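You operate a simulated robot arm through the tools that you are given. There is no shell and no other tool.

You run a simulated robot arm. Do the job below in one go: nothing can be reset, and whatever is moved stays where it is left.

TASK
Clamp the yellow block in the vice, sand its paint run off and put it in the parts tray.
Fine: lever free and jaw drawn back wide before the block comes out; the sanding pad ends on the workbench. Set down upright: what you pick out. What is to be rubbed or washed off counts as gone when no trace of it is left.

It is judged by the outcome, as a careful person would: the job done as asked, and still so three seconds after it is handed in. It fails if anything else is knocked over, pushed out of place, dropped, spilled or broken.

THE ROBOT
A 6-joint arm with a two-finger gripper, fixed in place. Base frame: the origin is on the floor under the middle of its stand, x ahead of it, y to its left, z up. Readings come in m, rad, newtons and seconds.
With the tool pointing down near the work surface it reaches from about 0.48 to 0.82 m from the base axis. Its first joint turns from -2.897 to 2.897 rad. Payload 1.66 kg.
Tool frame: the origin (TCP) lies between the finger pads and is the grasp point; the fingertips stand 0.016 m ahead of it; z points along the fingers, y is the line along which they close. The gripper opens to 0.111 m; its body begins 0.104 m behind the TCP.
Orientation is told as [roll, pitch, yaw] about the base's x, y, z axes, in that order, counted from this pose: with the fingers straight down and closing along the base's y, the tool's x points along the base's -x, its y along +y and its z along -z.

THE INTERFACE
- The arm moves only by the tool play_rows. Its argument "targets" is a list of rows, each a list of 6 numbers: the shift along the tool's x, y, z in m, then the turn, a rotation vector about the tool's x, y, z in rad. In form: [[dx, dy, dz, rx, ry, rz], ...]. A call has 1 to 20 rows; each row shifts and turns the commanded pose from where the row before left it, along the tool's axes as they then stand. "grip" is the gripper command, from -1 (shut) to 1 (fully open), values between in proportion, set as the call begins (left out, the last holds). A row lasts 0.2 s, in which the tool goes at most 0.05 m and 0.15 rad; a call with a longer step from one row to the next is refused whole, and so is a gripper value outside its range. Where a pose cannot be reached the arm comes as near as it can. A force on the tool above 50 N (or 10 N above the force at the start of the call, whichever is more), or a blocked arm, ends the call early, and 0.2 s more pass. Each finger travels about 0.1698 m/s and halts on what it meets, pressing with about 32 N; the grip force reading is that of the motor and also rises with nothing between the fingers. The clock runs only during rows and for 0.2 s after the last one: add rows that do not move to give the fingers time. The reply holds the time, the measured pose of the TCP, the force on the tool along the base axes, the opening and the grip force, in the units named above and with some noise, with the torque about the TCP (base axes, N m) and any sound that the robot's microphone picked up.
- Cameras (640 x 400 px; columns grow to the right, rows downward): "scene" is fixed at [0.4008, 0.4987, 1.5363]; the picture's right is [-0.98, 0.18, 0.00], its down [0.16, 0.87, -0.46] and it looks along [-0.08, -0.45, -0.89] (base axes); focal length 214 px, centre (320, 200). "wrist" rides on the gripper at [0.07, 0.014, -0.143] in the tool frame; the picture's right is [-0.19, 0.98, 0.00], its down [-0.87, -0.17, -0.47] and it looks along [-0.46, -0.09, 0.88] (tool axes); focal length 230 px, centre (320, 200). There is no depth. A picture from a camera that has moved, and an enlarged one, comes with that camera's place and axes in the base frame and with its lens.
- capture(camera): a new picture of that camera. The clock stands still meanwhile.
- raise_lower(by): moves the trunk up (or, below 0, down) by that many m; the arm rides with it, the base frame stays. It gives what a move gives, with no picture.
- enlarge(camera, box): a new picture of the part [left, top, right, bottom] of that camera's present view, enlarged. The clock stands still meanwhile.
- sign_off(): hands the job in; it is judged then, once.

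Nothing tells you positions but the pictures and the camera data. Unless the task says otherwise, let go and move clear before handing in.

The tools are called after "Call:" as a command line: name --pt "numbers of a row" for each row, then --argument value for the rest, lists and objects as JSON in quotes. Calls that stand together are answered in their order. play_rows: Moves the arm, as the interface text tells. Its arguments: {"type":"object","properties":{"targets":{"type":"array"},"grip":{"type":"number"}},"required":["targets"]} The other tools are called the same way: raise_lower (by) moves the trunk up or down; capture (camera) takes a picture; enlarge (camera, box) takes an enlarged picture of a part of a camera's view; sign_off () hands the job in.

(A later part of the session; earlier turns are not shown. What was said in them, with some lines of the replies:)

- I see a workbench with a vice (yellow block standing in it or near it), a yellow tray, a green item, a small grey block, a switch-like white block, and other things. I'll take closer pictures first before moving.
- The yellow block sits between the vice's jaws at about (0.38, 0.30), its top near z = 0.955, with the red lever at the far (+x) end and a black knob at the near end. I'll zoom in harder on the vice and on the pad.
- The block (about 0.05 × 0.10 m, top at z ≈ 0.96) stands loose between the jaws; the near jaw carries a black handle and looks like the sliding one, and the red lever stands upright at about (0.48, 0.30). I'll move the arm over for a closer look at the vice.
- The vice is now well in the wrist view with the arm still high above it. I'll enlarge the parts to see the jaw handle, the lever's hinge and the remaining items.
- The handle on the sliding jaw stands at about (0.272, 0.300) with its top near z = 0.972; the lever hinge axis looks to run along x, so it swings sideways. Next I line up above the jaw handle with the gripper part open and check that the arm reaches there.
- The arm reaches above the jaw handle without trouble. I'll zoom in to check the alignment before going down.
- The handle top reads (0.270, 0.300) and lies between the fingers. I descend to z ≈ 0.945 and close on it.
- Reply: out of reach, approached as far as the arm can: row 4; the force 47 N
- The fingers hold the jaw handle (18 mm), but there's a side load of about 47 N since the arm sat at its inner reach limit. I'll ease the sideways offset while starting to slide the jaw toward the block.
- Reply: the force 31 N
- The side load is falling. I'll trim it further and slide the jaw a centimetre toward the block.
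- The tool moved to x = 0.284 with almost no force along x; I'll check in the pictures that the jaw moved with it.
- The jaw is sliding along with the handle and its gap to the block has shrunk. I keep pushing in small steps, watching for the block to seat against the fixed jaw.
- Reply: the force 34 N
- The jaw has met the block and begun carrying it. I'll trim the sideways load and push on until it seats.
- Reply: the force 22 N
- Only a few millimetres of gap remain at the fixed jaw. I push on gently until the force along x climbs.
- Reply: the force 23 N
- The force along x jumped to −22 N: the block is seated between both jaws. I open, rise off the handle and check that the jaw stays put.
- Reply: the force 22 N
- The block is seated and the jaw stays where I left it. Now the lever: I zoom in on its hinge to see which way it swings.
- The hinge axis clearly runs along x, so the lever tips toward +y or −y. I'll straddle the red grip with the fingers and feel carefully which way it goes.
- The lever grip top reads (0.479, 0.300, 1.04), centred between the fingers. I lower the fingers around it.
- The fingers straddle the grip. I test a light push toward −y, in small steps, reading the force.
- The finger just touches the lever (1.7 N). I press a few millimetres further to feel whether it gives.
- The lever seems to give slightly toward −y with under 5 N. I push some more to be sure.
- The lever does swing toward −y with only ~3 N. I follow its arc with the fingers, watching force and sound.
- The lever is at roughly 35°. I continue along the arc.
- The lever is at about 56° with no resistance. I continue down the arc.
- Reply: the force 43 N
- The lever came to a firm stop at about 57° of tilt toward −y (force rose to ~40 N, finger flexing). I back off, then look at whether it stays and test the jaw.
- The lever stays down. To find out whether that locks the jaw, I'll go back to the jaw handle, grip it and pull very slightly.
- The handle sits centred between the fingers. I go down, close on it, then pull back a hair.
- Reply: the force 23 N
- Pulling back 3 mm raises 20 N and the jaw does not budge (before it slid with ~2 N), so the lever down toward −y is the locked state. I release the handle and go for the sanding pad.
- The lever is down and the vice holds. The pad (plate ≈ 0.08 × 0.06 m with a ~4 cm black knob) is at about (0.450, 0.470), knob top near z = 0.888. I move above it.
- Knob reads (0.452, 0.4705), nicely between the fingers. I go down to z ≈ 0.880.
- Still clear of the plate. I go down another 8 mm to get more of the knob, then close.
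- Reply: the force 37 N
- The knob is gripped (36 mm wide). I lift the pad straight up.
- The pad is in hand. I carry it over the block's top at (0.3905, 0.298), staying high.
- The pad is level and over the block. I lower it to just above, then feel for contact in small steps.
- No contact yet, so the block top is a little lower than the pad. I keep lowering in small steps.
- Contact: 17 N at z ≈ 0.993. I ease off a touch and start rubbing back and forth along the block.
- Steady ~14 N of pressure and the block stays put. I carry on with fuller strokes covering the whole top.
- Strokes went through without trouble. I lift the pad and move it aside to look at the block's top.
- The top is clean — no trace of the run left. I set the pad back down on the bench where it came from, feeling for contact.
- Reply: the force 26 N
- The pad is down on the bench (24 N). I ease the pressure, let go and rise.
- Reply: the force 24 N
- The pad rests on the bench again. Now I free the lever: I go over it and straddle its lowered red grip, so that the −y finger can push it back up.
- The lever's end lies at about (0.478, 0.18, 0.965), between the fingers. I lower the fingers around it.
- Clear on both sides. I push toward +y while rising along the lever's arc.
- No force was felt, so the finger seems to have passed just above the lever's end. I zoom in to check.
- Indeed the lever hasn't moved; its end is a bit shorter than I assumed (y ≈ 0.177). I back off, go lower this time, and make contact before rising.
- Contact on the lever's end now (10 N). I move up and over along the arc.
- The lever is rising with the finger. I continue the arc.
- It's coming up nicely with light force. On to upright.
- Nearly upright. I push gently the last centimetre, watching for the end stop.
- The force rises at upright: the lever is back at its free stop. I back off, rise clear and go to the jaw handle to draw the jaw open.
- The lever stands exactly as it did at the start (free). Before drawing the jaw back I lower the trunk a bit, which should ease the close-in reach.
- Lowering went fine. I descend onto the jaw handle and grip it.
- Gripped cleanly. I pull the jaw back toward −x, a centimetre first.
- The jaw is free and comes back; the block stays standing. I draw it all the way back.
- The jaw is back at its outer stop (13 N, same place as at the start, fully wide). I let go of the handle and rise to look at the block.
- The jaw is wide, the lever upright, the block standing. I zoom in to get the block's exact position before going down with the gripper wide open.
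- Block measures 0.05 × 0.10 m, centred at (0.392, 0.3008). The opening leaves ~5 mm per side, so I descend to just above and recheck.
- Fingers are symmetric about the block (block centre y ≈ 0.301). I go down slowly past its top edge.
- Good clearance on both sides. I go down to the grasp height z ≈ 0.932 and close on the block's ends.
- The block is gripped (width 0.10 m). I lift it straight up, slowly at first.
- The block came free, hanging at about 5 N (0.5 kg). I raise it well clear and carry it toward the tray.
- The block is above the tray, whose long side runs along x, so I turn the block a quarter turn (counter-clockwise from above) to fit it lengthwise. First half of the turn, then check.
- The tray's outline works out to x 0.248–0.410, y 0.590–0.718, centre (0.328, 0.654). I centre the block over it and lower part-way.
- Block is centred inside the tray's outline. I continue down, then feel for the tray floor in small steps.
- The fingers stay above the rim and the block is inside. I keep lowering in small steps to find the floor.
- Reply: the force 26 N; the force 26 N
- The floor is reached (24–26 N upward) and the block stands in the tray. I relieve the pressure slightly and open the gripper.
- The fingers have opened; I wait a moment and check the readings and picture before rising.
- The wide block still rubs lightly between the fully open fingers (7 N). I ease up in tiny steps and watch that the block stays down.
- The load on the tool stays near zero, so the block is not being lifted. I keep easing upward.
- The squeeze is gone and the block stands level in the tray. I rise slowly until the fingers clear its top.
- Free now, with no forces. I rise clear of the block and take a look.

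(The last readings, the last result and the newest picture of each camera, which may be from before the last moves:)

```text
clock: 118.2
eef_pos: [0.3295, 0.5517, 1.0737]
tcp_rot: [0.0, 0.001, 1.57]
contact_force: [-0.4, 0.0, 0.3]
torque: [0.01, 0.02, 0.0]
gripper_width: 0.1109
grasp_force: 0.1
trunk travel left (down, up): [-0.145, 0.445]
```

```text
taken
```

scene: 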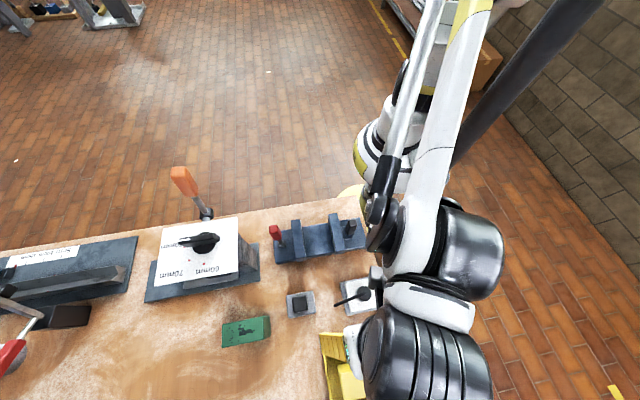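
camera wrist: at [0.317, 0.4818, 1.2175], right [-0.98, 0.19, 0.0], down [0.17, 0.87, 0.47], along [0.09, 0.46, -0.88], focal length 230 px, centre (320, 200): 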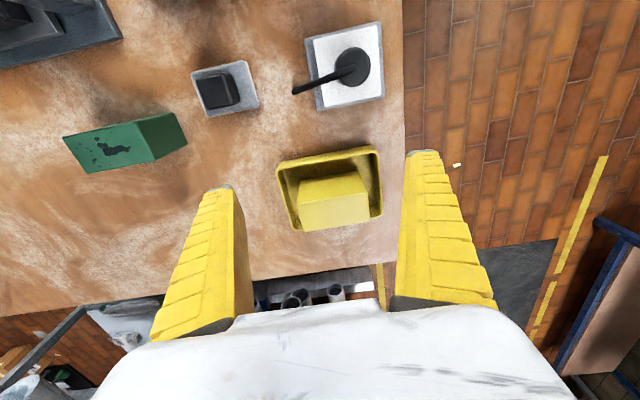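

Call:
enlarge --camera "wrist" --box '[260, 130, 400, 245]'

Call:
enlarge --camera "wrist" --box '[170, 10, 400, 130]'

```text
3.48 times, centred on (330, 188) of wrist
camera zoom: at [0.317, 0.4818, 1.2175], right [-0.98, 0.19, 0.0], down [0.17, 0.87, 0.47], along [0.09, 0.46, -0.88], focal length 800 px, centre (285, 244)
```

zoom: 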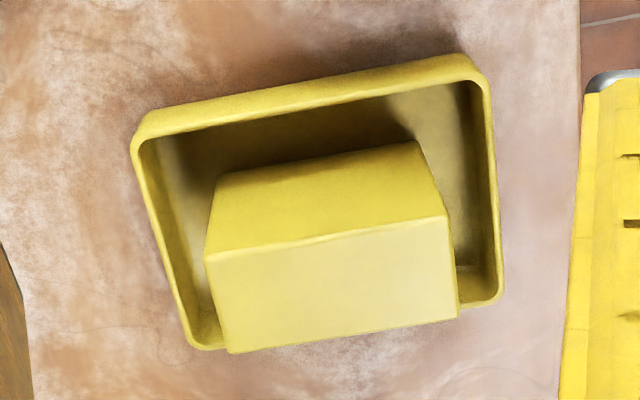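

```text
2.78 times, centred on (285, 70) of wrist
camera zoom: at [0.317, 0.4818, 1.2175], right [-0.98, 0.19, 0.0], down [0.17, 0.87, 0.47], along [0.09, 0.46, -0.88], focal length 640 px, centre (417, 562)
```

zoom: 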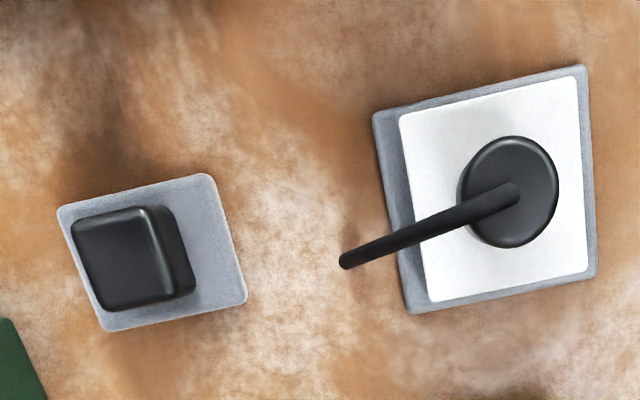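

The block stands upright and clean in the tray, the pad is on the bench, lever upright and jaw wide. I move the arm up and clear, then take one last look.

Call:
play_rows --pt "0 0 -0.03 0 0 0" --pt "0 0 -0.04 0 0 0" --pt "0 0 -0.04 0 0 0" --pt "0.03 0.01 -0.02 0 0 0" --pt "0.04 0.01 0 0 0 0" --pt "0.04 0.01 0 0 0 0" --pt "0.04 0.01 0 0 0 0" --pt "0.03 0.01 0 0 0 0" --pt "0 0 0 0 0 0"

Call:
capture --camera "wrist"

Call:
capture --camera "scene"

```text
clock: 119.6
eef_pos: [0.3527, 0.4908, 1.1845]
tcp_rot: [0.0, 0.002, 1.536]
contact_force: [0.3, 0.6, -0.1]
torque: [-0.09, 0.06, -0.01]
gripper_width: 0.1111
grasp_force: 0.1
trunk travel left (down, up): [-0.145, 0.445]
stopped in row 7: the arm was blocked; the commanded pose is now the measured one
```

```text
taken
camera wrist: at [0.3376, 0.4223, 1.327], right [-0.97, 0.22, 0.0], down [0.2, 0.86, 0.47], along [0.11, 0.46, -0.88], focal length 230 px, centre (320, 200)
```

wrist: 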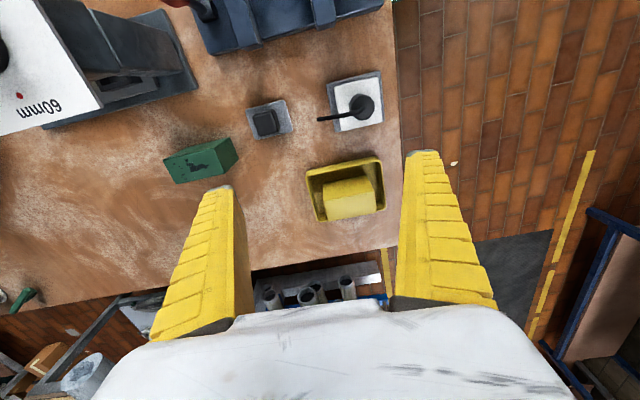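

```text
taken
```

scene: 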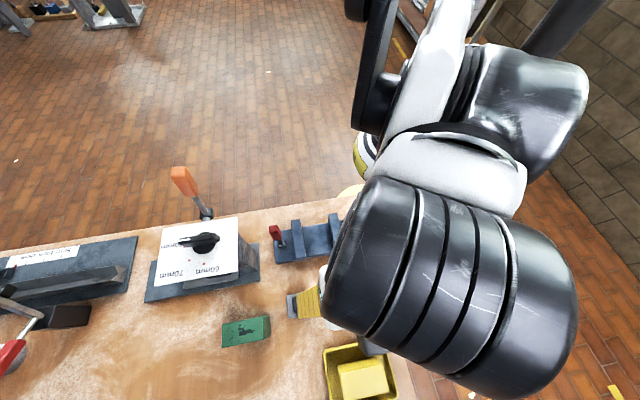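

The arm's retreat ended early against its own limits, high above the bench; nothing on the bench was touched. I back off slightly and check the bench once more.

Call:
play_rows --pt "-0.015 0 0 0 0 0" --pt "-0.015 0 0 0 0 0" --pt "0 0 0 0 0 0"

Call:
enlarge --camera "scene" --box '[150, 160, 410, 400]'

Call:
enlarge --camera "wrist" --box '[140, 0, 410, 230]'

```text
clock: 120.4
eef_pos: [0.3454, 0.5175, 1.186]
tcp_rot: [0.001, 0.0, 1.547]
contact_force: [0.7, -0.2, -1.3]
torque: [0.01, 0.01, 0.03]
gripper_width: 0.1109
grasp_force: 0.1
trunk travel left (down, up): [-0.145, 0.445]
```

```text
1.67 times, centred on (280, 280) of scene
camera zoom: at [0.4008, 0.4987, 1.5363], right [-0.98, 0.18, 0.0], down [0.16, 0.87, -0.46], along [-0.08, -0.45, -0.89], focal length 358 px, centre (387, 67)
```

zoom: 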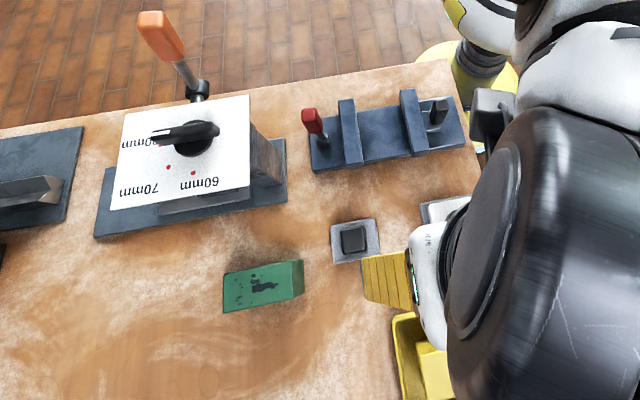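

```text
1.74 times, centred on (275, 115) of wrist
camera zoom: at [0.3295, 0.4493, 1.3295], right [-0.98, 0.21, 0.0], down [0.19, 0.86, 0.47], along [0.1, 0.46, -0.88], focal length 400 px, centre (398, 348)
```

zoom: 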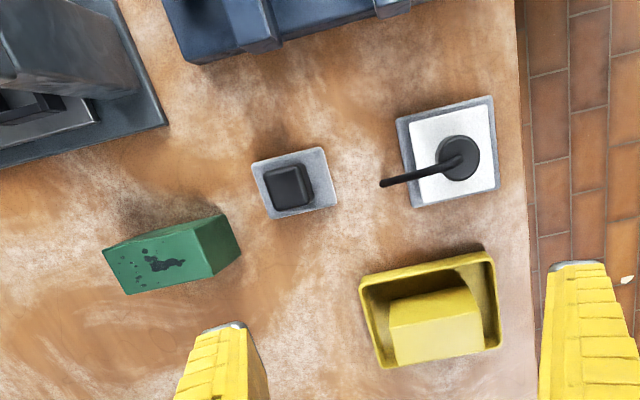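

Everything is in order: the yellow block stands upright and clean in the tray, and the pad lies on the workbench. The lever is upright and free, the jaw is drawn wide, and the other items haven't moved. I hand the job in.

Call:
sign_off

```text
The job is handed in.
```

The yellow block is sanded clean and standing upright in the parts tray, and I've handed the job in.

- **Clamping:** I slid the jaw up until the block was tight and swung the red lever down to lock it. A light pull on the jaw confirmed it held.
- **Sanding:** I rubbed the top with the pad, and close-up pictures afterwards showed no trace of the paint run.
- **Pad:** It is back on the workbench where it started.
- **Unclamping:** I put the lever back to free and drew the jaw back to its stop before lifting the block out.
- **Tray:** I turned the block a quarter turn so it lies lengthwise in the tray. It rubbed lightly between the open fingers on release, but stayed put.

While I was moving the arm clear, it stopped early, high above the bench. I think it reached one of its own limits. The last pictures showed nothing else on the bench knocked over or moved.
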